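You operate a simulated robot arm through the tools that you are given. There is no shell and no other tool. Be economical: measure what you need, move in short steps, check, and stop when the job is done.

The job below is to be done with a simulated two-armed robot. You get a single attempt, and the scene is never put back.

Task
Line each terminal case up with the straight duct next to it and slide the duct up to it.
Fine: grey duct to the orange case, white duct to the blue case, each end within about a finger's width of the case's collar; the teal boxes and the bend ducts stay.

The check looks at the end state, three seconds after you hand in, the way a careful person would. Anything else that was tipped, shoved, dropped, spilled or broken makes it a failure.

Robot
Two 6-joint arms with two-finger parallel grippers on one trunk, on a base that drives. Base frame: it is fixed to the floor where the robot stands at the start and does not move with it; the origin is under the middle of the robot, x ahead of it, y to its left, z up. Readings come in mm, degrees, newtons and seconds.
The left shoulder is at the start at [60, 187, 1172], the right one opposite. With the tool pointing down near the work surface each hand reaches from about 260 to 620 mm from the robot's upright axis, wherever it stands, measured 20 degrees to its own side. Places, roughly: blue terminal case [400, -500, 900]; long teal box (11x5x3 cm) [700, -300, 900]; orange terminal case [600, -100, 900]; small teal box (5x5x3 cm) [400, -300, 900]; white long bend duct [750, -1000, 1000]. Payload 1.57 kg a hand.
The TCP of each hand is the grasp point between the finger pads, 30 mm short of the fingertips. In the tool frame z runs along the fingers and y along their closing line. The gripper opens to 110 mm. The fingers are 24 mm wide and 12 mm thick; the gripper's body (48 by 112 mm) begins 78 mm behind the TCP.
Orientation is that of the tool frame in the base frame, as a unit quaternion [w, x, y, z]. With the fingers straight down and closing along the base's y, the tool's x points along the base's -x, its y along +y and its z along -z.

Tools
- The arms move only by the tool move_arm. It takes "left_targets", "right_targets" or both (then of equal length, played together; a hand with none holds still); each is text: rows parted by semicolons, each of 7 numbers parted by spaces: the opening, from 0 (shut) to 1 (fully open), then the shift along the base's x, y, z in mm, then the turn, a rotation vector about the base's x, y, z in degrees. In form: jaw tx ty tz ax ay az; .... A call has 1 to 10 rows; each row is the pose to reach, as a shift and turn from the pose commanded when the call began. Rows are played at 5 a second. More than 50 mm and 8.6 degrees between two rows, or a gripper value outside its range, and nothing of the call is played. A pose out of reach is approached as far as the arm can. The call stops where the force on the tool passes 50 N (or 10 N more than at its start, if that is more) or the arm is blocked; 0.2 s more then pass. Each finger travels about 153 mm/s and halts on what it meets, pressing with about 33 N; the grip force reading is that of the motor and also rises with nothing between the fingers. The clock runs only during rows and for 0.2 s after the last one: add rows that repeat a pose to give the fingers time. The reply holds the time, the measured pose of the TCP, the force on the tool along the base axes, the opening and the grip force, in the units named above and with some noise, with the torque about the TCP (base axes, N m) and any sound that the robot's microphone picked up, and new pictures: "views" is both (left out), scene, wrist or none (wrist: the cameras of the hands that moved).
- Cameras (640 x 400 px; columns grow to the right, rows downward): "scene" is now at [15.4, -44.1, 1726.7]; the picture's right is [-0.57, -0.82, 0.00], its down [-0.64, 0.44, -0.63] and it looks along [0.52, -0.36, -0.78] (base axes); focal length 261 px, centre (320, 200). "left" rides on the left gripper at [70, -16, -141] in its tool frame; the picture's right is [0.23, 0.97, 0.00], its down [-0.85, 0.20, -0.48] and it looks along [-0.47, 0.11, 0.88] (tool axes); focal length 222 px, centre (320, 200). "right" rides on the right gripper at [70, 16, -141] in its tool frame; the picture's right is [-0.23, 0.97, 0.00], its down [-0.86, -0.20, -0.48] and it looks along [-0.47, -0.11, 0.88] (tool axes); focal length 222 px, centre (320, 200). There is no depth. A picture from a camera that has moved, and an enlarged one, comes with that camera's place and axes in the base frame and with its lens. The place of the scene camera against the robot may be out by one fixed shift of up to 25 mm in any direction.
- raise_lower(by): slides the trunk up (or, below 0, down) by that many mm; the arms and the scene camera ride with it, the base frame stays. It gives what a move gives, with no picture.
- roll_base(legs): drives the robot by 1 to 6 legs, each [ahead, left, turn to the left] in mm, mm and degrees, along the robot's own axes; the way and the turn of a leg run together, so that a leg with both is an arc; at most 1500 mm and 180 degrees a leg. The arms and the cameras ride along, it lands a little off, and it stops where it bumps. It gives what a move gives, and a new picture of the scene camera.
- head_to(pan, tilt): turns the head with the scene camera to pan (to the left, within 86 degrees either way) and tilt (down, from -29 to 69), counted from straight ahead of the robot. It gives what a move gives, and a new picture of the scene camera.
- close_up(camera, box): a new picture of the part [left, top, right, bottom] of that camera's present view, enlarged. The clock stands still meanwhile.
- job_done(): hands the job in; it is judged then, once.

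Go step by step. Nothing tells you exact positions but the pictures and the camera data: compare them with the known pose of the tool, close in by small moves and look again before you grip or let go. The budget is 120 turns and 260 pictures, counting those below and the enlarged ones. Unless the task says otherwise, let go and move clear before handing in, and close with one line.

The tools are called after ">>>" by a JSON object that holds its "fn" and its "kwargs". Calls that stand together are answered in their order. move_arm: Moves the arms, as the interface text tells. Its arguments: {"type":"object","properties":{"left_targets":{"type":"string"},"right_targets":{"type":"string"},"views":{"type":"string","enum":["both","scene","wrist","none"]}},"required":[]} The other tools are called the same way: raise_lower (by) slides the trunk up or down; roll_base (legs) drives the base; head_to (pan, tilt) turns the head that bears the scene camera; close_up (camera, box) takes an enlarged picture of a part of a camera's view; job_done () hands the job in.

At the start:

```text
time: 0.0
left_ee_pos: [342.8, -20.5, 1108.9]
left_orientation: [0.0, 0.0, 1.0, 0.0]
left_wrist_force: [0.0, -0.8, -0.4]
left_ft_torque: [0.0, 0.01, 0.0]
left_finger_gap: 110.1
left_finger_force: 0.0
right_ee_pos: [281.1, -368.7, 1121.2]
right_orientation: [0.0, 0.0, 1.0, 0.001]
right_wrist_force: [-0.6, -0.4, 0.0]
right_ft_torque: [0.02, 0.01, -0.01]
right_finger_gap: 110.2
right_finger_force: 0.1
trunk travel left (down, up): [-800.0, 190.0]
robot x, y, heading: [0.8, -1.3, 0.0]
head pan, tilt: [-34.8, 50.9]
```

scene: 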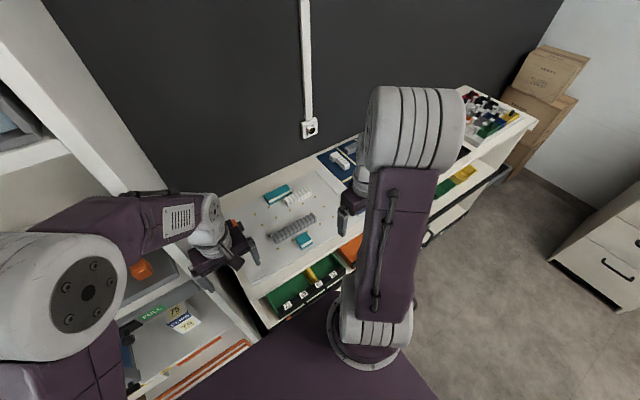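
right: 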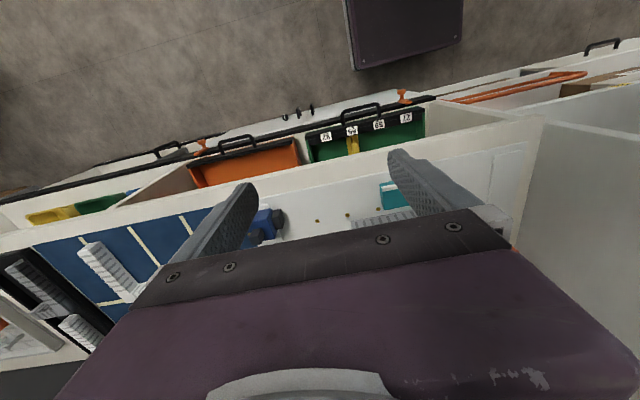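
left: 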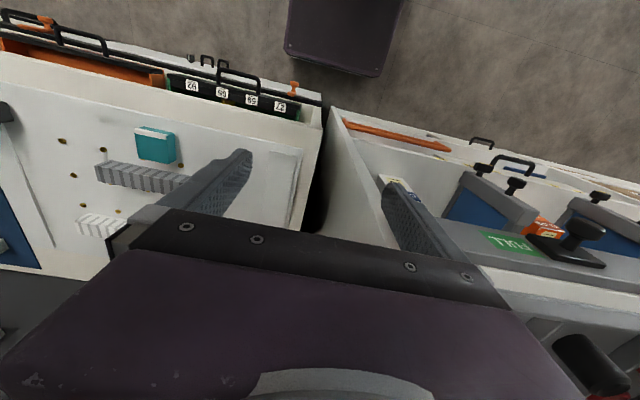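

The board with two teal boxes and the grey and white ducts is in the middle of the picture; the cases are partly hidden by the arms. I'll take enlarged pictures first.

>>> {"fn": "close_up", "kwargs": {"camera": "scene", "box": [210, 140, 370, 280]}}

>>> {"fn": "close_up", "kwargs": {"camera": "left", "box": [0, 80, 320, 280]}}

>>> {"fn": "close_up", "kwargs": {"camera": "right", "box": [220, 130, 540, 260]}}

```text
2.86 times, centred on (290, 210) of scene
camera zoom: at [15.4, -44.1, 1726.7], right [-0.57, -0.82, 0.0], down [-0.64, 0.44, -0.63], along [0.52, -0.36, -0.78], focal length 745 px, centre (406, 171)
```

zoom: 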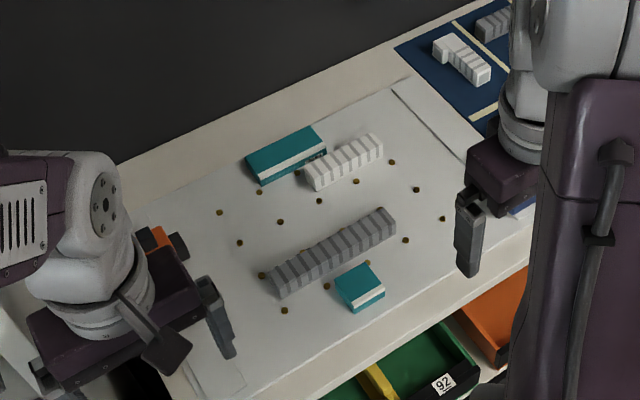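

```text
2.00 times, centred on (160, 180) of left
camera zoom: at [273.3, -37.4, 1250.1], right [-0.23, 0.97, 0.0], down [0.85, 0.2, 0.48], along [0.47, 0.11, -0.88], focal length 444 px, centre (640, 240)
```

zoom: 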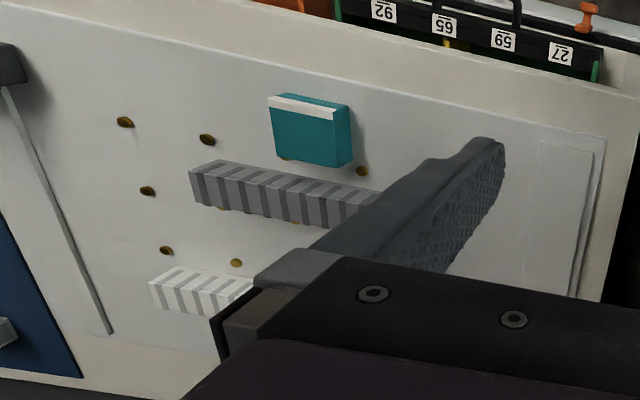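

```text
2.00 times, centred on (380, 195) of right
camera zoom: at [210.5, -354.0, 1261.2], right [0.23, 0.97, 0.0], down [0.86, -0.2, 0.48], along [0.47, -0.11, -0.88], focal length 444 px, centre (200, 210)
```

zoom: 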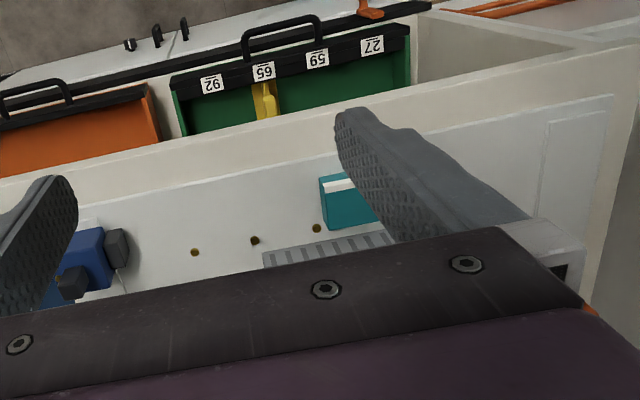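

The arms hide both cases, so I move the right hand back and to the right, and the left hand back and up.

>>> {"fn": "move_arm", "kwargs": {"left_targets": "1 -20 20 30 0 0 0;1 -40 40 50 0 0 0;1 -60 60 70 0 0 0;1 -80 80 80 0 0 0;1 -100 100 90 0 0 0", "right_targets": "1 -25 -25 20 0 0 0;1 -50 -50 30 0 0 0;1 -75 -75 30 0 0 0;1 -100 -100 30 0 0 0;1 -125 -125 30 0 0 0"}}

```text
time: 1.2
left_ee_pos: [242.2, 81.2, 1202.6]
left_orientation: [0.002, 0.0, 1.0, 0.0]
left_wrist_force: [0.3, -0.5, -0.7]
left_ft_torque: [0.01, -0.02, -0.02]
left_finger_gap: 110.2
left_finger_force: 0.0
right_ee_pos: [152.1, -496.1, 1146.7]
right_orientation: [0.001, 0.001, 1.0, 0.0]
right_wrist_force: [-1.0, 0.0, 0.0]
right_ft_torque: [0.03, -0.05, -0.03]
right_finger_gap: 110.1
right_finger_force: 0.0
trunk travel left (down, up): [-800.0, 190.0]
robot x, y, heading: [2.6, -0.3, -0.3]
head pan, tilt: [-34.8, 50.9]
camera scene: at [12.1, -44.1, 1726.7], right [-0.57, -0.82, 0.0], down [-0.64, 0.44, -0.63], along [0.52, -0.36, -0.78], focal length 261 px, centre (320, 200)
camera right: at [81.0, -480.6, 1287.2], right [0.23, 0.97, 0.0], down [0.85, -0.2, 0.48], along [0.47, -0.11, -0.88], focal length 222 px, centre (320, 200)
camera left: at [171.5, 64.0, 1342.8], right [-0.23, 0.97, 0.0], down [0.85, 0.2, 0.48], along [0.47, 0.11, -0.88], focal length 222 px, centre (320, 200)
```

scene: 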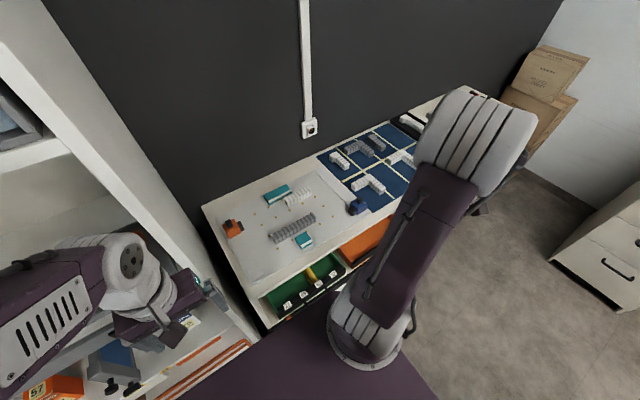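
right: 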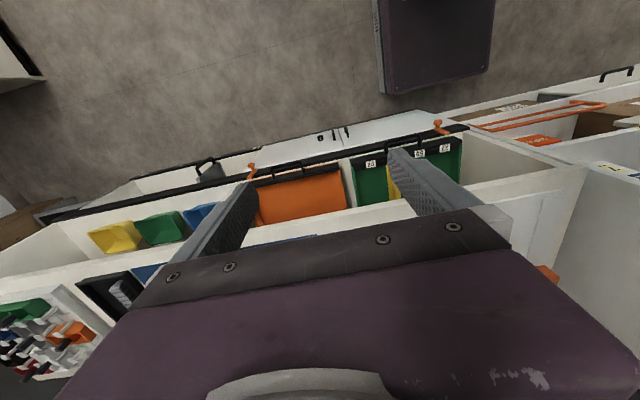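
left: 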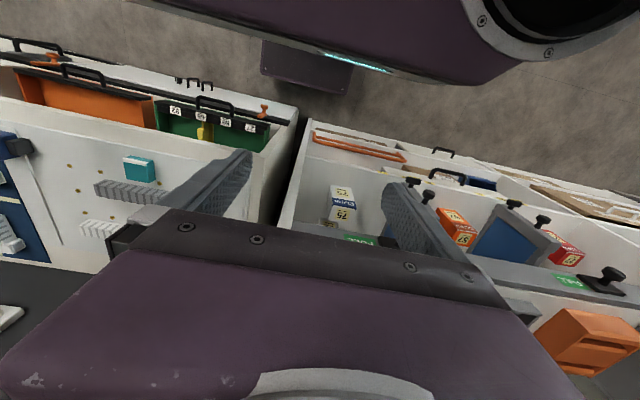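

>>> {"fn": "close_up", "kwargs": {"camera": "scene", "box": [210, 170, 306, 230]}}

>>> {"fn": "close_up", "kwargs": {"camera": "scene", "box": [280, 170, 376, 230]}}

>>> {"fn": "close_up", "kwargs": {"camera": "scene", "box": [208, 200, 336, 280]}}

```text
6.67 times, centred on (258, 200) of scene
camera zoom: at [12.1, -44.1, 1726.7], right [-0.57, -0.82, 0.0], down [-0.64, 0.44, -0.63], along [0.52, -0.36, -0.78], focal length 1739 px, centre (733, 200)
```

zoom: 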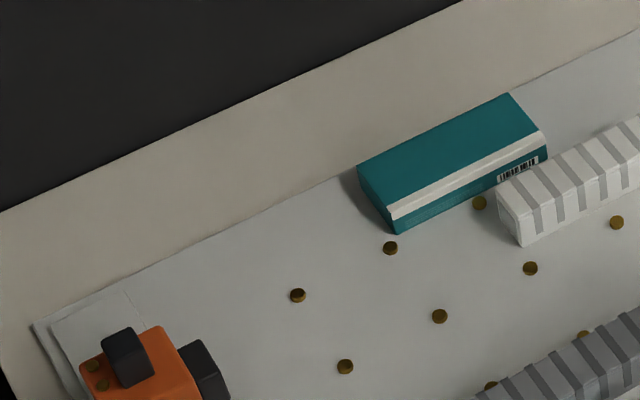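

```text
6.67 times, centred on (328, 200) of scene
camera zoom: at [12.1, -44.1, 1726.7], right [-0.57, -0.82, 0.0], down [-0.64, 0.44, -0.63], along [0.52, -0.36, -0.78], focal length 1739 px, centre (267, 200)
```

zoom: 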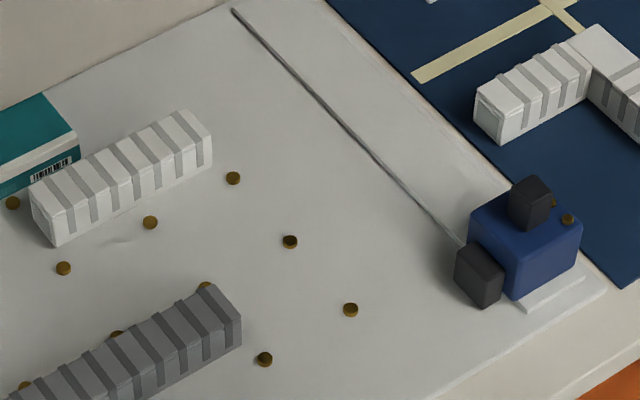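

```text
5.00 times, centred on (272, 240) of scene
camera zoom: at [12.1, -44.1, 1726.7], right [-0.57, -0.82, 0.0], down [-0.64, 0.44, -0.63], along [0.52, -0.36, -0.78], focal length 1304 px, centre (560, 0)
```

zoom: 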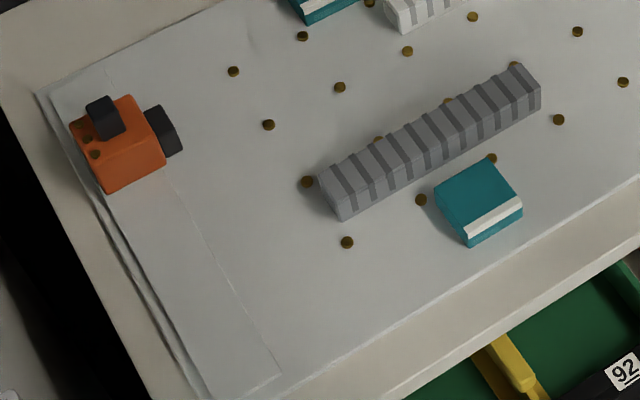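

Orange case is near (620,-80) with its collar towards the board, blue near (430,-525), grey duct and white duct both run roughly along y. Both cases sit on strips at the sides. I'll move the robot right and slightly ahead for reach.

>>> {"fn": "roll_base", "kwargs": {"legs": [[0, -250, 0], [40, 0, 0]]}}

>>> {"fn": "head_to", "kwargs": {"pan": 0, "tilt": 55}}

```text
time: 3.5
left_ee_pos: [276.4, -168.5, 1203.3]
left_orientation: [0.003, -0.003, 1.0, -0.001]
left_wrist_force: [-2.6, 0.9, -1.1]
left_ft_torque: [0.0, -0.11, 0.01]
left_finger_gap: 110.3
left_finger_force: 0.1
right_ee_pos: [190.7, -745.4, 1149.0]
right_orientation: [0.004, -0.002, 1.0, -0.001]
right_wrist_force: [-1.5, -0.3, 0.1]
right_ft_torque: [0.0, -0.08, 0.0]
right_finger_gap: 110.1
right_finger_force: 0.1
trunk travel left (down, up): [-800.0, 190.0]
robot x, y, heading: [41.3, -250.4, 0.1]
head pan, tilt: [-34.8, 50.9]
camera scene: at [45.1, -294.3, 1726.8], right [-0.57, -0.82, 0.0], down [-0.64, 0.44, -0.64], along [0.52, -0.36, -0.77], focal length 261 px, centre (320, 200)
```

scene: 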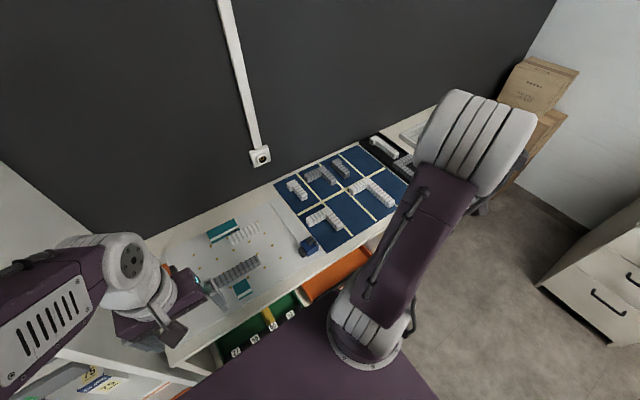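

```text
time: 4.5
left_ee_pos: [284.7, -170.7, 1201.3]
left_orientation: [-0.001, -0.003, 1.0, 0.001]
left_wrist_force: [0.0, -1.1, 0.2]
left_ft_torque: [-0.02, -0.01, 0.01]
left_finger_gap: 110.0
left_finger_force: 0.0
right_ee_pos: [198.2, -745.4, 1146.9]
right_orientation: [0.0, -0.002, 1.0, 0.0]
right_wrist_force: [-0.8, 0.3, 0.1]
right_ft_torque: [0.0, 0.03, 0.0]
right_finger_gap: 110.0
right_finger_force: 0.0
trunk travel left (down, up): [-800.0, 190.0]
robot x, y, heading: [39.2, -254.2, 0.2]
head pan, tilt: [0.0, 55.0]
camera scene: at [66.1, -253.2, 1721.5], right [0.0, -1.0, 0.0], down [-0.82, 0.0, -0.57], along [0.57, 0.0, -0.82], focal length 261 px, centre (320, 200)
```

scene: 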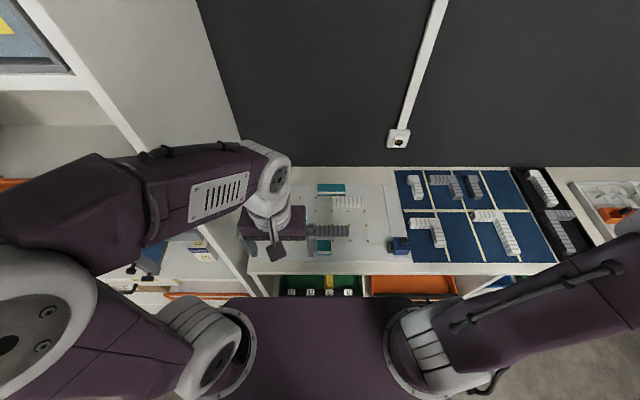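

The view is now straight on, but the left hand still covers the orange side. I'll pull it back a bit and look closely.

>>> {"fn": "move_arm", "kwargs": {"left_targets": "1 -20 30 0 0 0 0;1 -40 60 0 0 0 0;1 -60 90 0 0 0 0;1 -60 110 0 0 0 0", "views": "none"}}

>>> {"fn": "close_up", "kwargs": {"camera": "scene", "box": [240, 170, 336, 230]}}

>>> {"fn": "close_up", "kwargs": {"camera": "scene", "box": [240, 205, 336, 265]}}

>>> {"fn": "close_up", "kwargs": {"camera": "scene", "box": [320, 185, 432, 255]}}

```text
time: 5.5
left_ee_pos: [259.3, -61.1, 1180.2]
left_orientation: [-0.002, -0.003, 1.0, -0.001]
left_wrist_force: [-0.7, 1.0, 0.4]
left_ft_torque: [0.0, 0.03, 0.0]
left_finger_gap: 110.0
left_finger_force: 0.2
left hand out of reach, approached as far as the arm can: row 2, 3, 4
right_ee_pos: [197.2, -746.6, 1147.4]
right_orientation: [0.001, -0.003, 1.0, -0.001]
right_wrist_force: [0.0, -0.5, -0.8]
right_ft_torque: [-0.02, 0.0, 0.0]
right_finger_gap: 109.9
right_finger_force: 0.0
trunk travel left (down, up): [-800.0, 190.0]
robot x, y, heading: [37.3, -251.9, 0.2]
head pan, tilt: [0.0, 55.0]
```

```text
6.67 times, centred on (288, 200) of scene
camera zoom: at [65.0, -251.7, 1721.5], right [0.01, -1.0, 0.0], down [-0.82, 0.0, -0.57], along [0.57, 0.0, -0.82], focal length 1739 px, centre (533, 200)
```

zoom: 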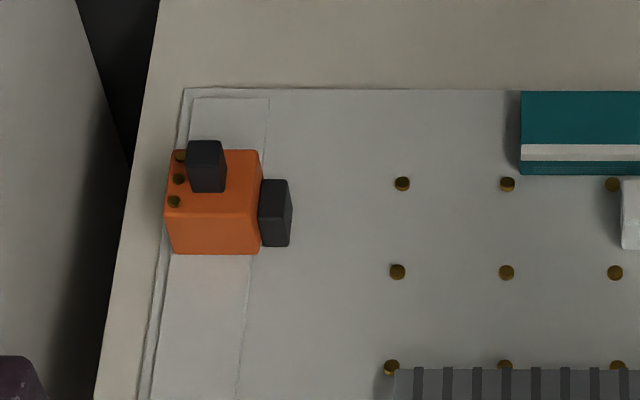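

```text
6.67 times, centred on (288, 235) of scene
camera zoom: at [65.0, -251.7, 1721.5], right [0.01, -1.0, 0.0], down [-0.82, 0.0, -0.57], along [0.57, 0.0, -0.82], focal length 1739 px, centre (533, -33)
```

zoom: 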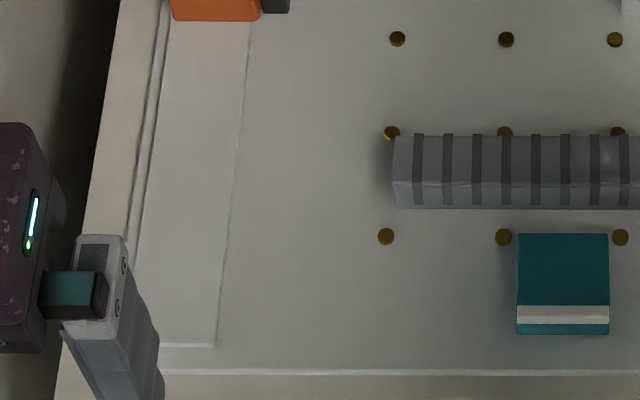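

```text
5.71 times, centred on (376, 220) of scene
camera zoom: at [65.0, -251.7, 1721.5], right [0.01, -1.0, 0.0], down [-0.82, 0.0, -0.57], along [0.57, 0.0, -0.82], focal length 1491 px, centre (0, 86)
```

zoom: 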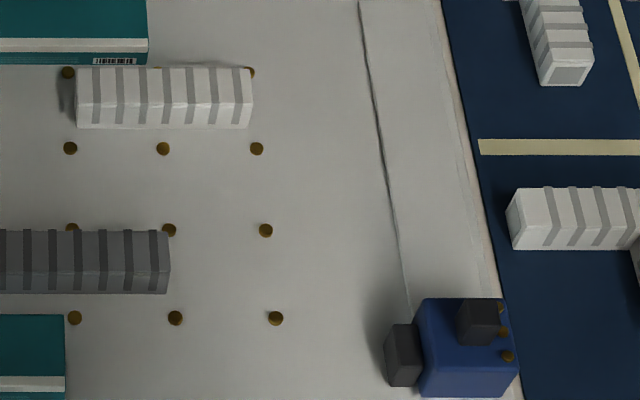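

The bench, its peg field and both side strips are clear now; a tall panel stands just left of the orange case. Before reaching there I check how much room is left in front of the base.

>>> {"fn": "head_to", "kwargs": {"pan": 0, "tilt": 69}}

>>> {"fn": "close_up", "kwargs": {"camera": "left", "box": [0, 0, 640, 400]}}

```text
time: 6.3
left_ee_pos: [259.2, -61.2, 1180.1]
left_orientation: [-0.002, -0.002, 1.0, 0.0]
left_wrist_force: [-0.1, 0.1, -0.2]
left_ft_torque: [0.01, 0.0, -0.03]
left_finger_gap: 110.2
left_finger_force: 0.0
right_ee_pos: [198.1, -747.0, 1146.4]
right_orientation: [0.001, -0.002, 1.0, 0.0]
right_wrist_force: [0.0, -0.2, -0.2]
right_ft_torque: [0.01, -0.01, -0.02]
right_finger_gap: 110.0
right_finger_force: 0.0
trunk travel left (down, up): [-800.0, 190.0]
robot x, y, heading: [43.2, -251.9, 0.3]
head pan, tilt: [0.0, 68.8]
camera scene: at [49.3, -252.7, 1706.1], right [0.01, -1.0, 0.0], down [-0.93, -0.01, -0.36], along [0.36, 0.0, -0.93], focal length 261 px, centre (320, 200)
```

scene: 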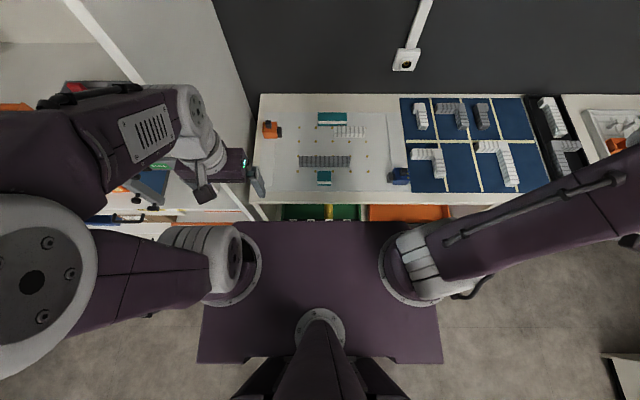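

```text
1.00 times, centred on (320, 200) of left (not enlarged: the box is as wide or as high as the picture)
camera zoom: at [190.8, -79.3, 1320.1], right [-0.23, 0.97, 0.0], down [0.86, 0.2, 0.48], along [0.46, 0.11, -0.88], focal length 222 px, centre (320, 200)
```

zoom: 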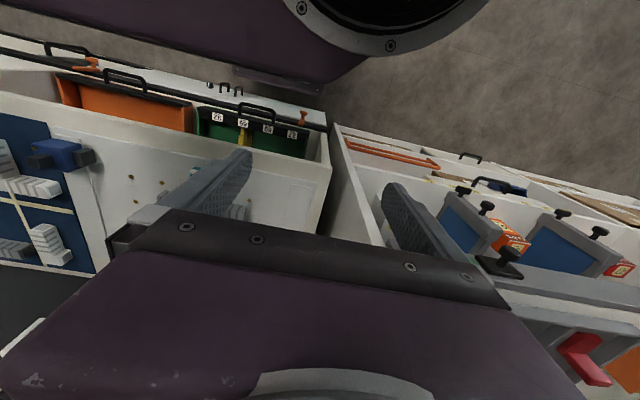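

The tall panel by the orange case makes the left arm awkward, so I'll use the right arm for the work. I first tuck the left hand in front of the torso and see where its elbow goes.

>>> {"fn": "move_arm", "kwargs": {"left_targets": "1 30 -30 20 0 0 0;1 60 -70 40 0 0 0;1 70 -110 60 0 0 0;1 75 -150 80 0 0 0;1 75 -190 100 0 0 0", "views": "scene"}}

```text
refused: row 2 steps farther than a row can; nothing moved
```

>>> {"fn": "move_arm", "kwargs": {"left_targets": "1 25 -25 15 0 0 0;1 45 -60 30 0 0 0;1 60 -95 45 0 0 0;1 70 -130 60 0 0 0;1 75 -165 75 0 0 0;1 75 -195 90 0 0 0", "views": "scene"}}

```text
time: 7.7
left_ee_pos: [332.1, -254.8, 1271.5]
left_orientation: [0.0, -0.002, 1.0, 0.002]
left_wrist_force: [0.9, 0.7, -0.3]
left_ft_torque: [0.0, 0.02, -0.02]
left_finger_gap: 110.0
left_finger_force: 0.0
right_ee_pos: [198.6, -748.6, 1146.4]
right_orientation: [0.0, -0.003, 1.0, 0.001]
right_wrist_force: [0.3, 0.0, 0.0]
right_ft_torque: [-0.01, 0.0, -0.02]
right_finger_gap: 110.0
right_finger_force: 0.0
trunk travel left (down, up): [-800.0, 190.0]
robot x, y, heading: [40.9, -256.8, 0.2]
head pan, tilt: [0.0, 68.8]
camera scene: at [49.5, -254.1, 1706.0], right [0.01, -1.0, 0.0], down [-0.93, 0.0, -0.36], along [0.36, 0.0, -0.93], focal length 261 px, centre (320, 200)
```

scene: 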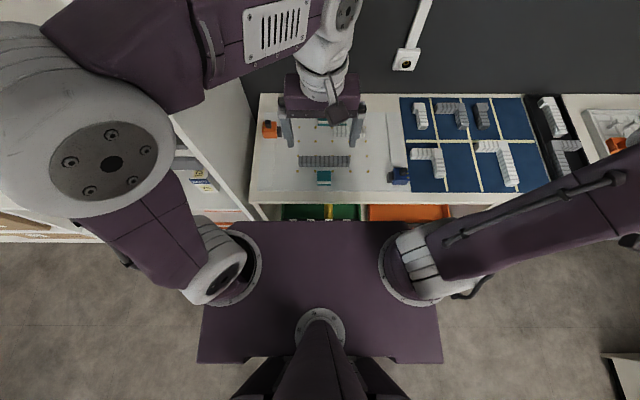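

The left elbow is actually high, so the forearm stays well up. I put the left hand back at its side place and bring the right hand over the blue case to look with its wrist camera.

>>> {"fn": "move_arm", "kwargs": {"left_targets": "1 -5 25 -15 0 0 0;1 -15 60 -30 0 0 0;1 -25 95 -45 0 0 0;1 -35 125 -60 0 0 0;1 -45 150 -70 0 0 0;1 -50 170 -75 0 0 0;1 -50 180 -75 0 0 0;1 -50 180 -75 0 0 0", "right_targets": "1 29 27 -8 0 0 0;1 58 54 -16 0 0 0;1 87 81 -24 0 0 0;1 116 108 -32 0 0 0;1 145 135 -40 0 0 0;1 174 162 -48 0 0 0;1 203 189 -56 0 0 0;1 232 217 -66 0 0 0"}}

```text
time: 9.5
left_ee_pos: [286.3, -72.9, 1190.6]
left_orientation: [0.0, -0.003, 1.0, -0.001]
left_wrist_force: [-0.3, 0.4, -0.1]
left_ft_torque: [0.04, -0.04, -0.01]
left_finger_gap: 110.1
left_finger_force: 0.1
right_ee_pos: [434.3, -526.4, 1083.3]
right_orientation: [-0.001, -0.002, 1.0, 0.001]
right_wrist_force: [-0.1, 0.2, 0.1]
right_ft_torque: [0.02, -0.01, -0.03]
right_finger_gap: 109.9
right_finger_force: 0.0
trunk travel left (down, up): [-800.0, 190.0]
robot x, y, heading: [42.8, -251.5, 0.3]
head pan, tilt: [0.0, 68.8]
camera scene: at [51.4, -251.4, 1706.0], right [0.01, -1.0, 0.0], down [-0.93, -0.01, -0.36], along [0.36, 0.0, -0.93], focal length 261 px, centre (320, 200)
camera right: at [363.4, -511.4, 1222.8], right [0.22, 0.97, 0.0], down [0.86, -0.2, 0.48], along [0.46, -0.11, -0.88], focal length 222 px, centre (320, 200)
camera left: at [217.2, -89.4, 1331.3], right [-0.23, 0.97, 0.0], down [0.85, 0.2, 0.48], along [0.46, 0.11, -0.88], focal length 222 px, centre (320, 200)
```

scene: 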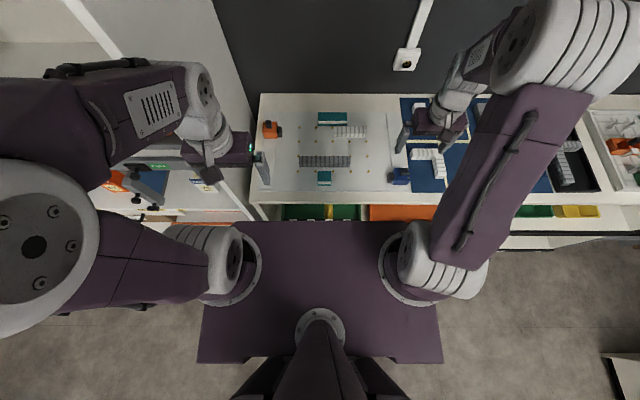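
right: 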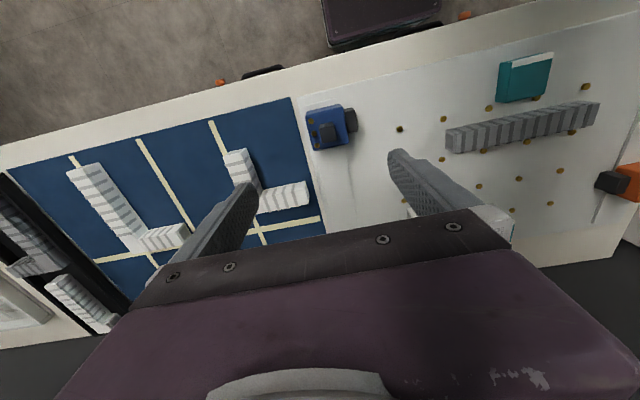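
left: 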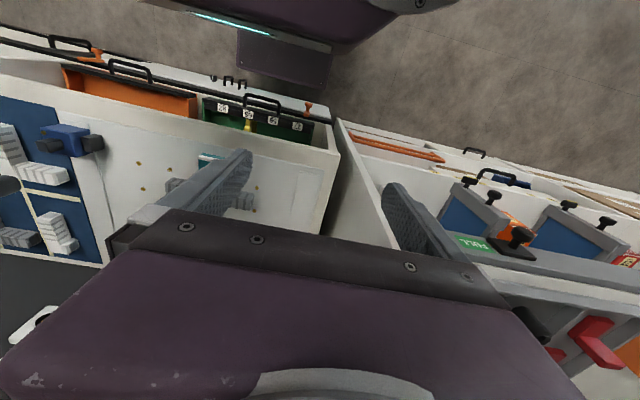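

>>> {"fn": "close_up", "kwargs": {"camera": "right", "box": [280, 80, 408, 160]}}

>>> {"fn": "close_up", "kwargs": {"camera": "right", "box": [400, 40, 640, 220]}}

>>> {"fn": "close_up", "kwargs": {"camera": "scene", "box": [250, 90, 426, 200]}}

```text
5.00 times, centred on (344, 120) of right
camera zoom: at [363.4, -511.4, 1222.8], right [0.22, 0.97, 0.0], down [0.86, -0.2, 0.48], along [0.46, -0.11, -0.88], focal length 1111 px, centre (200, 600)
```

zoom: 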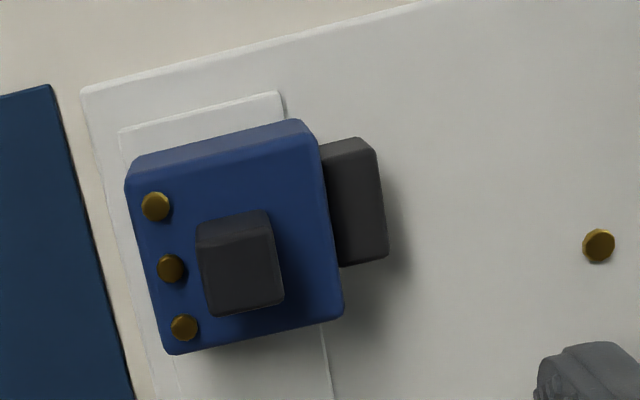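

```text
2.22 times, centred on (520, 130) of right
camera zoom: at [363.4, -511.4, 1222.8], right [0.22, 0.97, 0.0], down [0.86, -0.2, 0.48], along [0.46, -0.11, -0.88], focal length 494 px, centre (-124, 356)
```

zoom: 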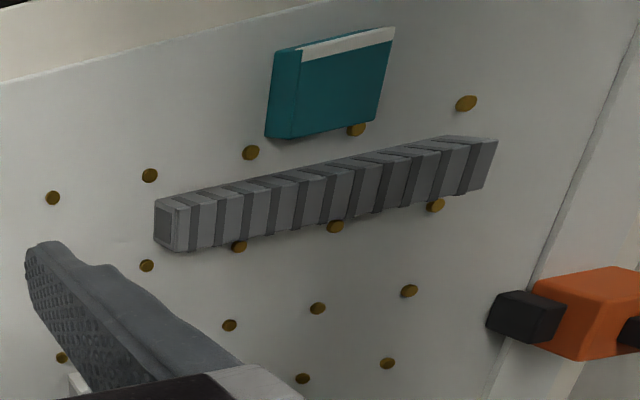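

```text
3.64 times, centred on (338, 145) of scene
camera zoom: at [51.4, -251.4, 1706.0], right [0.01, -1.0, 0.0], down [-0.93, -0.01, -0.36], along [0.36, 0.0, -0.93], focal length 949 px, centre (254, 400)
```

zoom: 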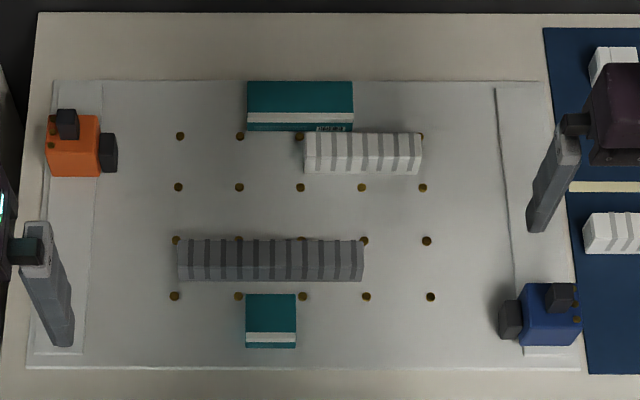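

Triangulating two wrist views puts the board at about z 903, the blue knob's top at about (421,-515,950). Next I look at the white duct from above, which also tests the reach.

>>> {"fn": "move_arm", "kwargs": {"right_targets": "1 34 26 5 0 0 0;1 68 52 10 0 0 0;1 102 78 10 0 0 0;1 136 104 10 0 0 0;1 170 130 10 0 0 0;1 170 130 10 0 0 0", "views": "wrist"}}

>>> {"fn": "close_up", "kwargs": {"camera": "right", "box": [240, 60, 480, 210]}}

```text
time: 10.9
left_ee_pos: [285.1, -74.0, 1192.8]
left_orientation: [0.001, -0.002, 1.0, 0.0]
left_wrist_force: [-0.1, -0.5, 0.5]
left_ft_torque: [0.0, -0.02, 0.0]
left_finger_gap: 109.8
left_finger_force: 0.2
right_ee_pos: [599.8, -400.7, 1088.4]
right_orientation: [0.0, -0.003, 1.0, 0.0]
right_wrist_force: [1.1, 0.0, -0.2]
right_ft_torque: [0.0, 0.02, 0.0]
right_finger_gap: 109.9
right_finger_force: 0.1
trunk travel left (down, up): [-800.0, 190.0]
robot x, y, heading: [42.4, -254.3, 0.3]
head pan, tilt: [0.0, 68.8]
camera right: at [530.0, -384.9, 1228.5], right [0.22, 0.97, 0.0], down [0.86, -0.2, 0.48], along [0.47, -0.11, -0.88], focal length 222 px, centre (320, 200)
```

right: 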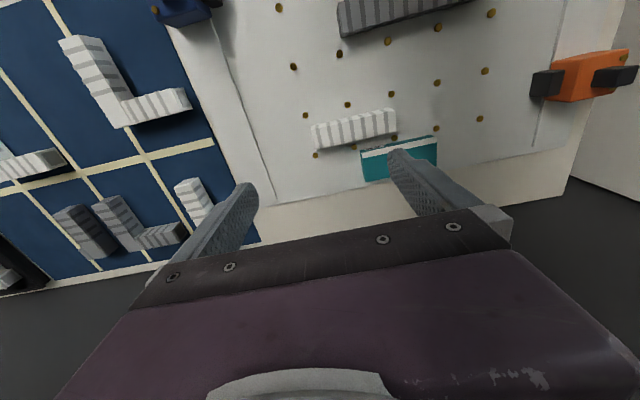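

```text
2.67 times, centred on (360, 135) of right
camera zoom: at [530.0, -384.9, 1228.5], right [0.22, 0.97, 0.0], down [0.86, -0.2, 0.48], along [0.47, -0.11, -0.88], focal length 592 px, centre (213, 373)
```

zoom: 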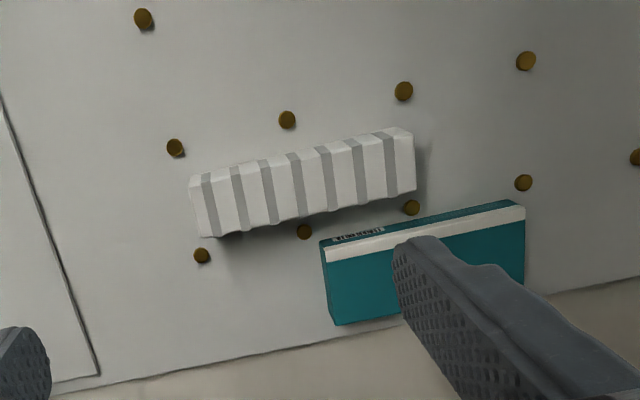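

>>> {"fn": "close_up", "kwargs": {"camera": "right", "box": [300, 100, 412, 170]}}

>>> {"fn": "close_up", "kwargs": {"camera": "right", "box": [320, 0, 640, 120]}}

```text
5.71 times, centred on (356, 135) of right
camera zoom: at [530.0, -384.9, 1228.5], right [0.22, 0.97, 0.0], down [0.86, -0.2, 0.48], along [0.47, -0.11, -0.88], focal length 1269 px, centre (114, 571)
```

zoom: 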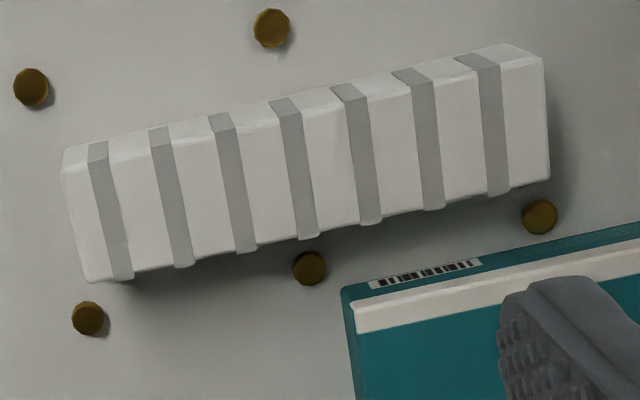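

```text
2.00 times, centred on (480, 60) of right
camera zoom: at [530.0, -384.9, 1228.5], right [0.22, 0.97, 0.0], down [0.86, -0.2, 0.48], along [0.47, -0.11, -0.88], focal length 444 px, centre (0, 480)
```

zoom: 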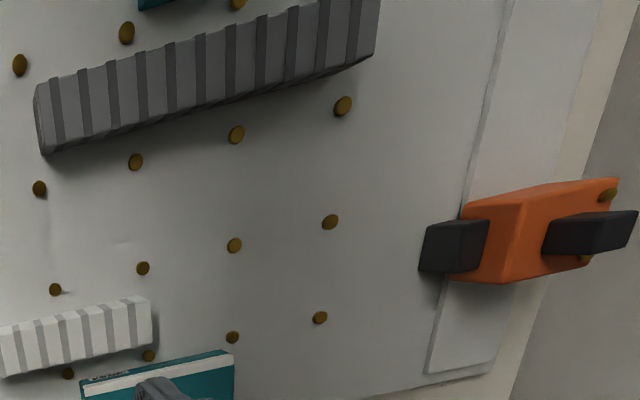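

The white duct lies in the channel between peg rows with its axis near x 600 (y −410 to −300); the blue case's axis is near x 420, so it needs about +180 in x. I go over the blue knob to grip it.

>>> {"fn": "move_arm", "kwargs": {"right_targets": "0.6 -30 -19 0 0 0 0;0.6 -60 -38 0 0 0 0;0.6 -90 -57 0 0 0 0;0.6 -120 -76 -10 0 0 0;0.6 -150 -95 -30 0 0 0;0.6 -178 -114 -60 0 0 0;0.6 -178 -114 -80 0 0 0;0.6 -178 -114 -80 0 0 0", "views": "wrist"}}

>>> {"fn": "close_up", "kwargs": {"camera": "right", "box": [230, 120, 390, 220]}}

```text
time: 12.7
left_ee_pos: [285.4, -73.3, 1190.7]
left_orientation: [0.0, -0.003, 1.0, 0.0]
left_wrist_force: [0.2, -0.3, 0.5]
left_ft_torque: [0.01, -0.06, -0.01]
left_finger_gap: 110.2
left_finger_force: 0.0
right_ee_pos: [421.9, -513.7, 1010.4]
right_orientation: [0.0, -0.002, 1.0, 0.001]
right_wrist_force: [-0.2, -0.2, 0.0]
right_ft_torque: [0.0, -0.01, 0.01]
right_finger_gap: 66.1
right_finger_force: 0.1
trunk travel left (down, up): [-800.0, 190.0]
robot x, y, heading: [40.4, -250.7, 0.1]
head pan, tilt: [0.0, 68.8]
camera right: at [351.4, -498.0, 1150.5], right [0.22, 0.97, 0.0], down [0.86, -0.19, 0.48], along [0.47, -0.11, -0.88], focal length 222 px, centre (320, 200)
```

right: 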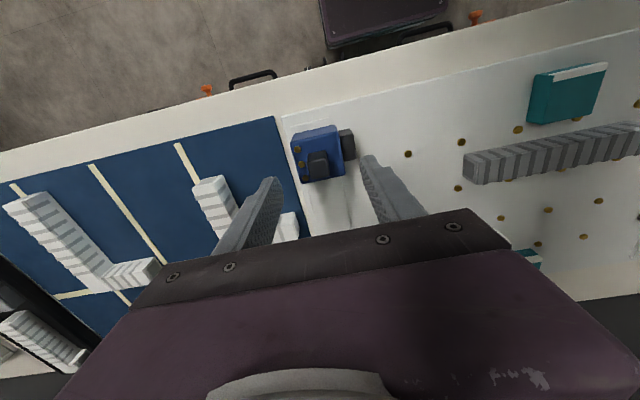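

```text
4.00 times, centred on (310, 170) of right
camera zoom: at [351.4, -498.0, 1150.5], right [0.22, 0.97, 0.0], down [0.86, -0.19, 0.48], along [0.47, -0.11, -0.88], focal length 888 px, centre (360, 320)
```

zoom: 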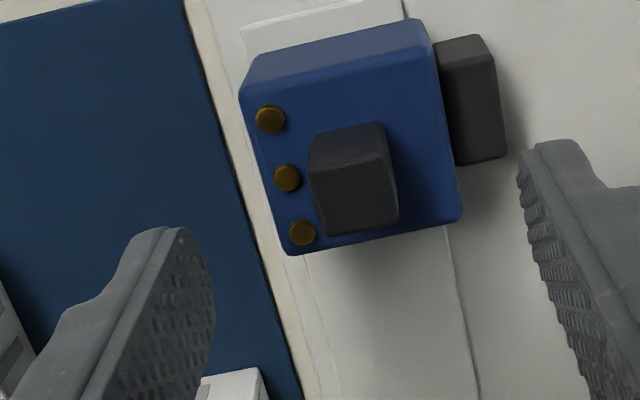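

The knob is centred between the fingers in y; its height is still uncertain (945–965). I lower in a small step with the jaw narrower and look again.

>>> {"fn": "move_arm", "kwargs": {"right_targets": "0.4 0 0 -8 0 0 0;0.4 0 0 -16 0 0 0;0.4 0 0 -24 0 0 0;0.4 0 0 -24 0 0 0", "views": "none"}}

>>> {"fn": "close_up", "kwargs": {"camera": "right", "box": [230, 120, 390, 220]}}

```text
time: 13.7
left_ee_pos: [285.7, -73.8, 1191.3]
left_orientation: [0.0, -0.002, 1.0, 0.0]
left_wrist_force: [0.1, 0.4, 0.3]
left_ft_torque: [-0.02, -0.03, 0.03]
left_finger_gap: 110.2
left_finger_force: 0.0
right_ee_pos: [421.4, -514.6, 986.3]
right_orientation: [0.0, -0.002, 1.0, 0.0]
right_wrist_force: [-0.4, 0.1, 0.5]
right_ft_torque: [-0.04, -0.02, 0.0]
right_finger_gap: 44.1
right_finger_force: 0.1
trunk travel left (down, up): [-800.0, 190.0]
robot x, y, heading: [45.4, -255.4, 0.3]
head pan, tilt: [0.0, 68.8]
```

```text
4.00 times, centred on (310, 170) of right
camera zoom: at [350.6, -498.9, 1126.2], right [0.22, 0.97, 0.0], down [0.86, -0.2, 0.48], along [0.47, -0.11, -0.88], focal length 888 px, centre (360, 320)
```

zoom: 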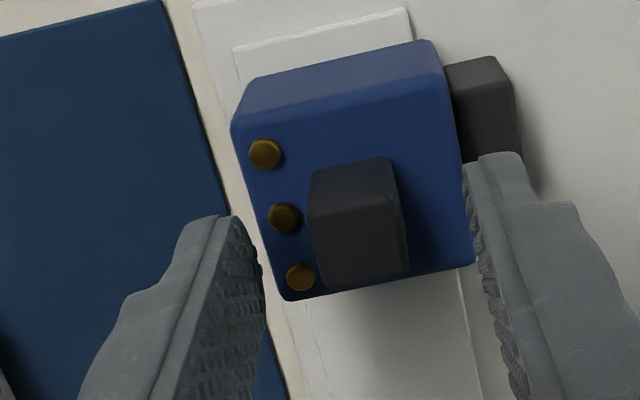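

>>> {"fn": "move_arm", "kwargs": {"right_targets": "0.4 1 -1 -6 0 0 0;0.4 2 -2 -14 0 0 0;0.4 2 -2 -14 0 0 0", "views": "none"}}

>>> {"fn": "close_up", "kwargs": {"camera": "right", "box": [230, 140, 390, 240]}}

```text
time: 14.5
left_ee_pos: [285.2, -73.2, 1191.9]
left_orientation: [0.0, -0.002, 1.0, 0.0]
left_wrist_force: [0.4, -0.1, -0.4]
left_ft_torque: [0.02, -0.02, 0.0]
left_finger_gap: 109.9
left_finger_force: 0.1
right_ee_pos: [423.7, -517.2, 972.0]
right_orientation: [0.0, -0.002, 1.0, 0.0]
right_wrist_force: [0.3, 0.3, 2.7]
right_ft_torque: [0.05, 0.05, -0.03]
right_finger_gap: 43.8
right_finger_force: 0.1
trunk travel left (down, up): [-800.0, 190.0]
robot x, y, heading: [39.7, -251.6, 0.4]
head pan, tilt: [0.0, 68.8]
```

```text
4.00 times, centred on (310, 190) of right
camera zoom: at [353.4, -501.2, 1112.0], right [0.22, 0.97, 0.0], down [0.86, -0.2, 0.48], along [0.47, -0.11, -0.88], focal length 888 px, centre (360, 240)
```

zoom: 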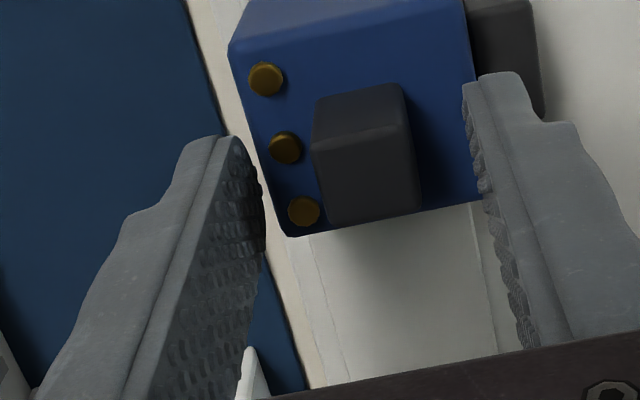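

The tips are now just below the knob's top and a very light force shows. I close the fingers here.

>>> {"fn": "move_arm", "kwargs": {"right_targets": "0.2 0 0 0 0 0 0;0.1 0 0 0 0 0 0;0.1 0 0 0 0 0 0", "views": "none"}}

>>> {"fn": "close_up", "kwargs": {"camera": "right", "box": [230, 140, 390, 240]}}

```text
time: 15.3
left_ee_pos: [286.1, -72.0, 1190.8]
left_orientation: [0.0, -0.003, 1.0, -0.001]
left_wrist_force: [-0.1, -0.4, 0.3]
left_ft_torque: [-0.01, -0.01, 0.01]
left_finger_gap: 110.2
left_finger_force: 0.1
right_ee_pos: [424.5, -514.1, 971.2]
right_orientation: [0.0, -0.003, 1.0, -0.001]
right_wrist_force: [0.3, 12.9, -2.5]
right_ft_torque: [0.6, -0.23, -0.3]
right_finger_gap: 17.9
right_finger_force: 32.8
trunk travel left (down, up): [-800.0, 190.0]
robot x, y, heading: [39.4, -250.5, 0.3]
head pan, tilt: [0.0, 68.8]
```

```text
4.00 times, centred on (310, 190) of right
camera zoom: at [353.7, -498.9, 1112.2], right [0.22, 0.97, 0.0], down [0.86, -0.19, 0.48], along [0.47, -0.11, -0.88], focal length 888 px, centre (360, 240)
```

zoom: 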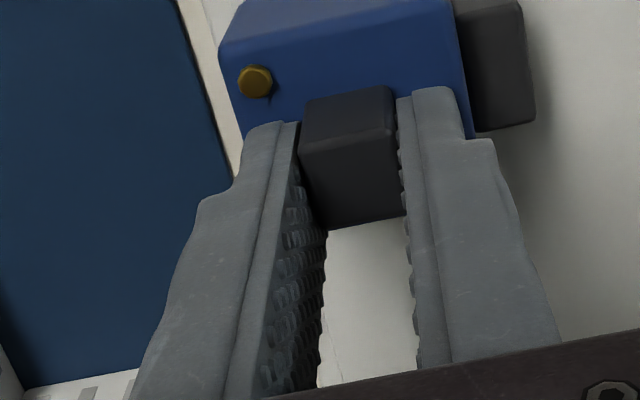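

The knob is gripped (gap 17.9 mm); a 13 N side load shows the hand sits 3 mm off in y. I correct that and slide the case a first 40 mm in +x.

>>> {"fn": "move_arm", "kwargs": {"right_targets": "0.1 0 3 0 0 0 0;0.1 10 3 0 0 0 0;0.1 20 3 0 0 0 0;0.1 30 3 0 0 0 0;0.1 40 3 0 0 0 0", "views": "wrist"}}

```text
time: 16.5
left_ee_pos: [284.5, -73.2, 1192.2]
left_orientation: [0.0, -0.003, 1.0, 0.0]
left_wrist_force: [-0.1, 0.3, 0.3]
left_ft_torque: [0.03, 0.04, 0.03]
left_finger_gap: 110.2
left_finger_force: 0.0
right_ee_pos: [465.4, -515.0, 970.8]
right_orientation: [0.0, -0.003, 1.0, 0.0]
right_wrist_force: [-0.8, -3.9, 8.0]
right_ft_torque: [0.04, 0.89, -0.23]
right_finger_gap: 17.9
right_finger_force: 32.2
trunk travel left (down, up): [-800.0, 190.0]
robot x, y, heading: [41.2, -251.3, -0.0]
head pan, tilt: [0.0, 68.8]
camera right: at [393.6, -499.0, 1112.0], right [0.22, 0.97, 0.0], down [0.86, -0.2, 0.48], along [0.47, -0.11, -0.88], focal length 222 px, centre (320, 200)
```

right: 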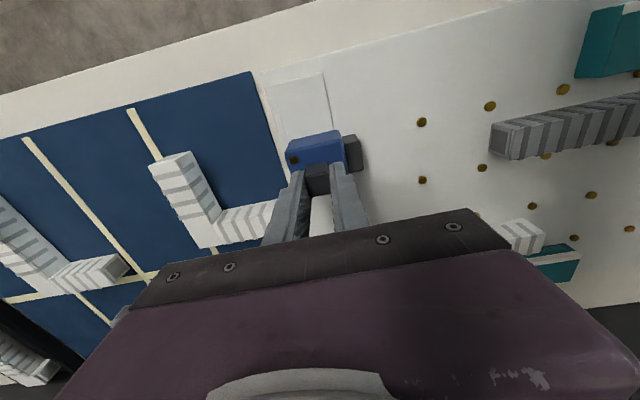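

It slides with low force. I continue by 100 mm.

>>> {"fn": "move_arm", "kwargs": {"right_targets": "0.1 20 0 0 0 0 0;0.1 40 0 0 0 0 0;0.1 60 0 0 0 0 0;0.1 80 0 0 0 0 0;0.1 100 0 0 0 0 0;0.1 120 0 0 0 0 0;0.1 120 0 0 0 0 0", "views": "both"}}

>>> {"fn": "close_up", "kwargs": {"camera": "scene", "box": [320, 90, 432, 160]}}

>>> {"fn": "close_up", "kwargs": {"camera": "right", "box": [270, 80, 430, 180]}}

```text
time: 18.1
left_ee_pos: [284.2, -76.0, 1192.1]
left_orientation: [0.001, -0.004, 1.0, 0.001]
left_wrist_force: [-0.4, -0.7, 0.5]
left_ft_torque: [-0.01, 0.03, -0.04]
left_finger_gap: 110.2
left_finger_force: 0.1
right_ee_pos: [582.1, -513.5, 972.9]
right_orientation: [0.002, -0.002, 1.0, 0.0]
right_wrist_force: [2.2, -14.6, 20.6]
right_ft_torque: [-0.5, 0.69, -0.19]
right_finger_gap: 18.1
right_finger_force: 32.4
trunk travel left (down, up): [-800.0, 190.0]
robot x, y, heading: [41.6, -246.9, 0.1]
head pan, tilt: [0.0, 68.8]
camera scene: at [47.0, -255.1, 1706.1], right [0.01, -1.0, 0.0], down [-0.93, 0.0, -0.36], along [0.36, 0.0, -0.93], focal length 261 px, centre (320, 200)
camera right: at [511.6, -498.8, 1111.9], right [0.22, 0.97, 0.0], down [0.85, -0.2, 0.48], along [0.47, -0.11, -0.88], focal length 222 px, centre (320, 200)
```

scene: 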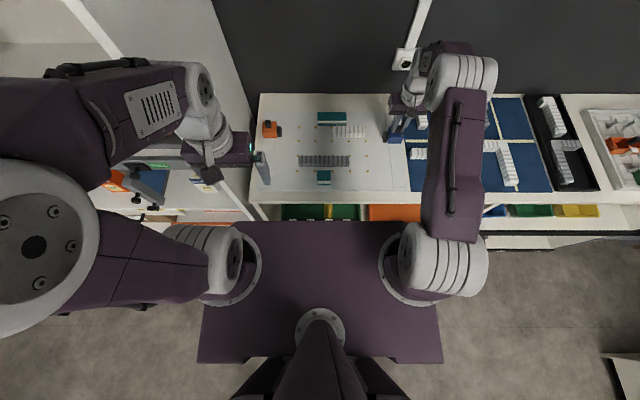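
right: 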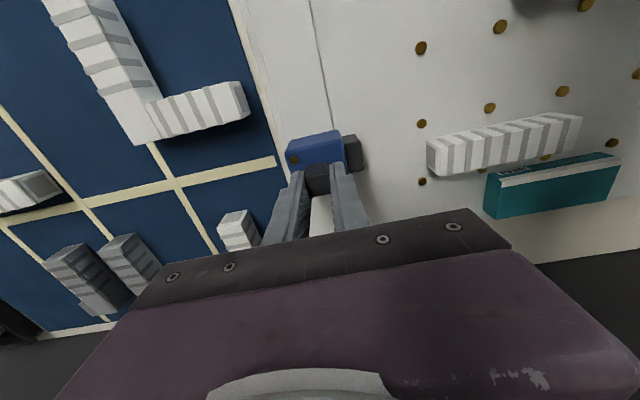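

```text
5.71 times, centred on (376, 125) of scene
camera zoom: at [47.0, -255.1, 1706.1], right [0.01, -1.0, 0.0], down [-0.93, 0.0, -0.36], along [0.36, 0.0, -0.93], focal length 1491 px, centre (0, 629)
```

zoom: 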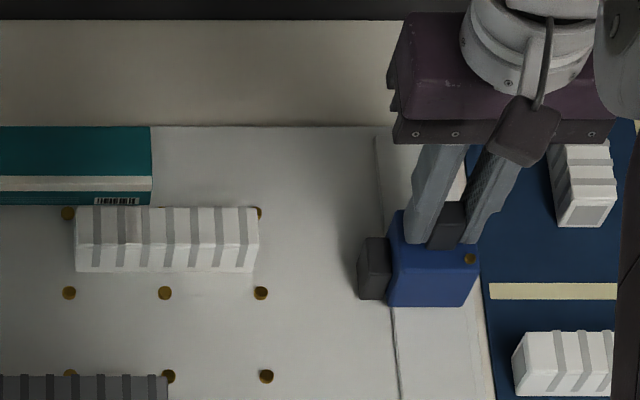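

```text
4.00 times, centred on (350, 130) of right
camera zoom: at [511.6, -498.8, 1111.9], right [0.22, 0.97, 0.0], down [0.85, -0.2, 0.48], along [0.47, -0.11, -0.88], focal length 888 px, centre (200, 480)
```

zoom: 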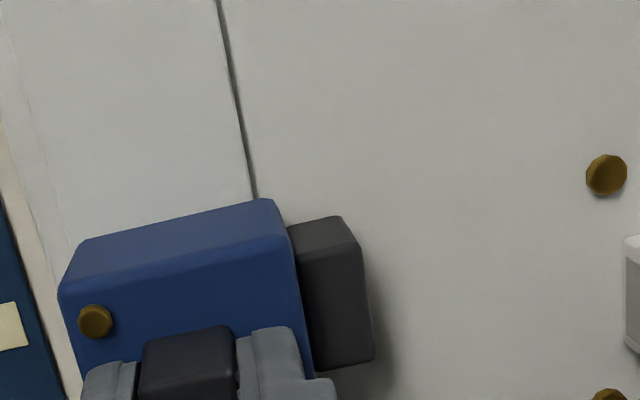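

The blue collar centre is at about x 578 against the duct axis at 599. I move on 21 mm and ease the hand slightly.

>>> {"fn": "move_arm", "kwargs": {"right_targets": "0.1 7 -1 1 0 0 0;0.1 14 -1 1 0 0 0;0.1 21 -1 1 0 0 0;0.1 21 -1 1 0 0 0;0.1 21 -1 1 0 0 0", "views": "wrist"}}

>>> {"fn": "close_up", "kwargs": {"camera": "right", "box": [320, 80, 560, 200]}}

>>> {"fn": "close_up", "kwargs": {"camera": "scene", "box": [320, 90, 432, 160]}}

```text
time: 19.3
left_ee_pos: [285.9, -74.7, 1192.1]
left_orientation: [0.0, -0.003, 1.0, 0.001]
left_wrist_force: [0.6, -0.3, 1.1]
left_ft_torque: [0.01, -0.02, 0.02]
left_finger_gap: 109.9
left_finger_force: 0.1
right_ee_pos: [604.4, -513.7, 972.1]
right_orientation: [-0.001, -0.003, 1.0, 0.0]
right_wrist_force: [-3.1, -5.8, -6.6]
right_ft_torque: [-0.37, -0.89, -0.16]
right_finger_gap: 18.1
right_finger_force: 32.4
trunk travel left (down, up): [-800.0, 190.0]
robot x, y, heading: [37.0, -250.9, 0.2]
head pan, tilt: [0.0, 68.8]
camera right: at [533.5, -499.1, 1112.3], right [0.22, 0.97, 0.0], down [0.86, -0.2, 0.48], along [0.47, -0.1, -0.88], focal length 222 px, centre (320, 200)
```

right: 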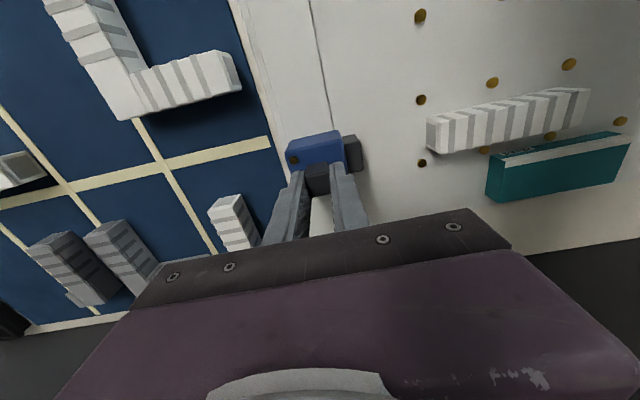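

```text
2.67 times, centred on (440, 140) of right
camera zoom: at [533.5, -499.1, 1112.3], right [0.22, 0.97, 0.0], down [0.86, -0.2, 0.48], along [0.47, -0.1, -0.88], focal length 592 px, centre (0, 360)
```

zoom: 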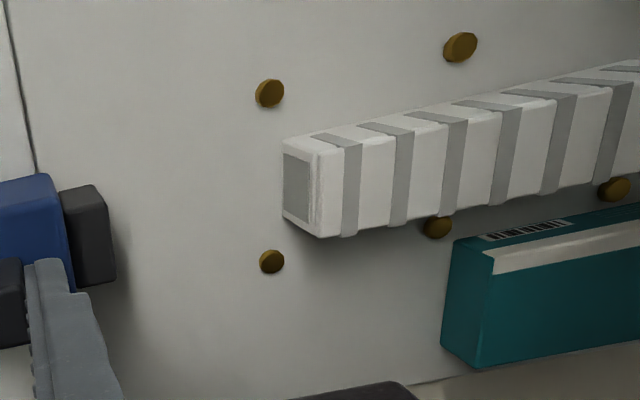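

```text
5.71 times, centred on (376, 125) of scene
camera zoom: at [49.9, -254.6, 1705.9], right [0.01, -1.0, 0.0], down [-0.93, 0.0, -0.36], along [0.36, 0.0, -0.93], focal length 1491 px, centre (0, 629)
```

zoom: 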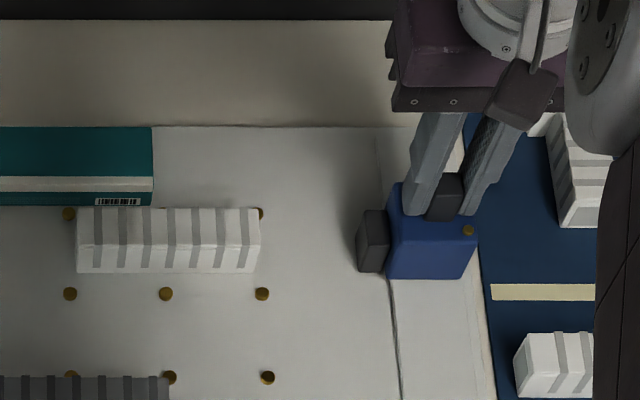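

The blue collar is now in line with the white duct within a couple of mm. I release the knob and rise.

>>> {"fn": "move_arm", "kwargs": {"right_targets": "0.35 0 0 0 0 0 0;0.35 0 0 0 0 0 0;0.35 0 0 30 0 0 0;0.35 0 0 70 0 0 0;0.35 0 20 110 0 0 0;0.35 0 50 110 0 0 0;0.35 0 80 110 0 0 0", "views": "wrist"}}

```text
time: 20.9
left_ee_pos: [285.3, -73.3, 1190.7]
left_orientation: [0.0, -0.002, 1.0, 0.0]
left_wrist_force: [0.7, 0.2, 1.1]
left_ft_torque: [0.0, 0.0, 0.02]
left_finger_gap: 109.9
left_finger_force: 0.0
right_ee_pos: [605.4, -431.9, 1081.9]
right_orientation: [-0.001, -0.003, 1.0, 0.0]
right_wrist_force: [-0.1, 0.5, 0.1]
right_ft_torque: [0.0, -0.02, 0.05]
right_finger_gap: 38.5
right_finger_force: 0.0
trunk travel left (down, up): [-800.0, 190.0]
robot x, y, heading: [40.3, -250.5, 0.2]
head pan, tilt: [0.0, 68.8]
camera right: at [534.1, -417.2, 1222.3], right [0.22, 0.97, 0.0], down [0.86, -0.2, 0.48], along [0.47, -0.11, -0.88], focal length 222 px, centre (320, 200)
```

right: 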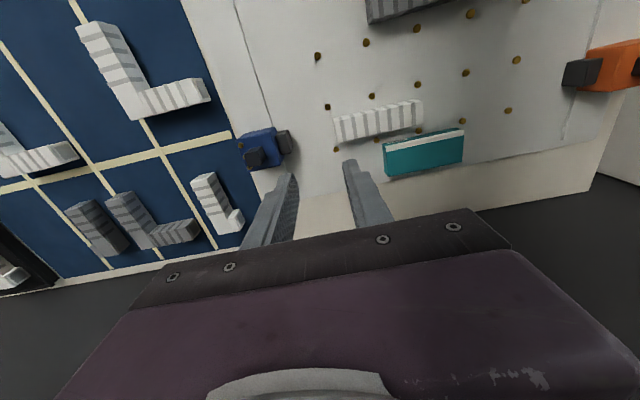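

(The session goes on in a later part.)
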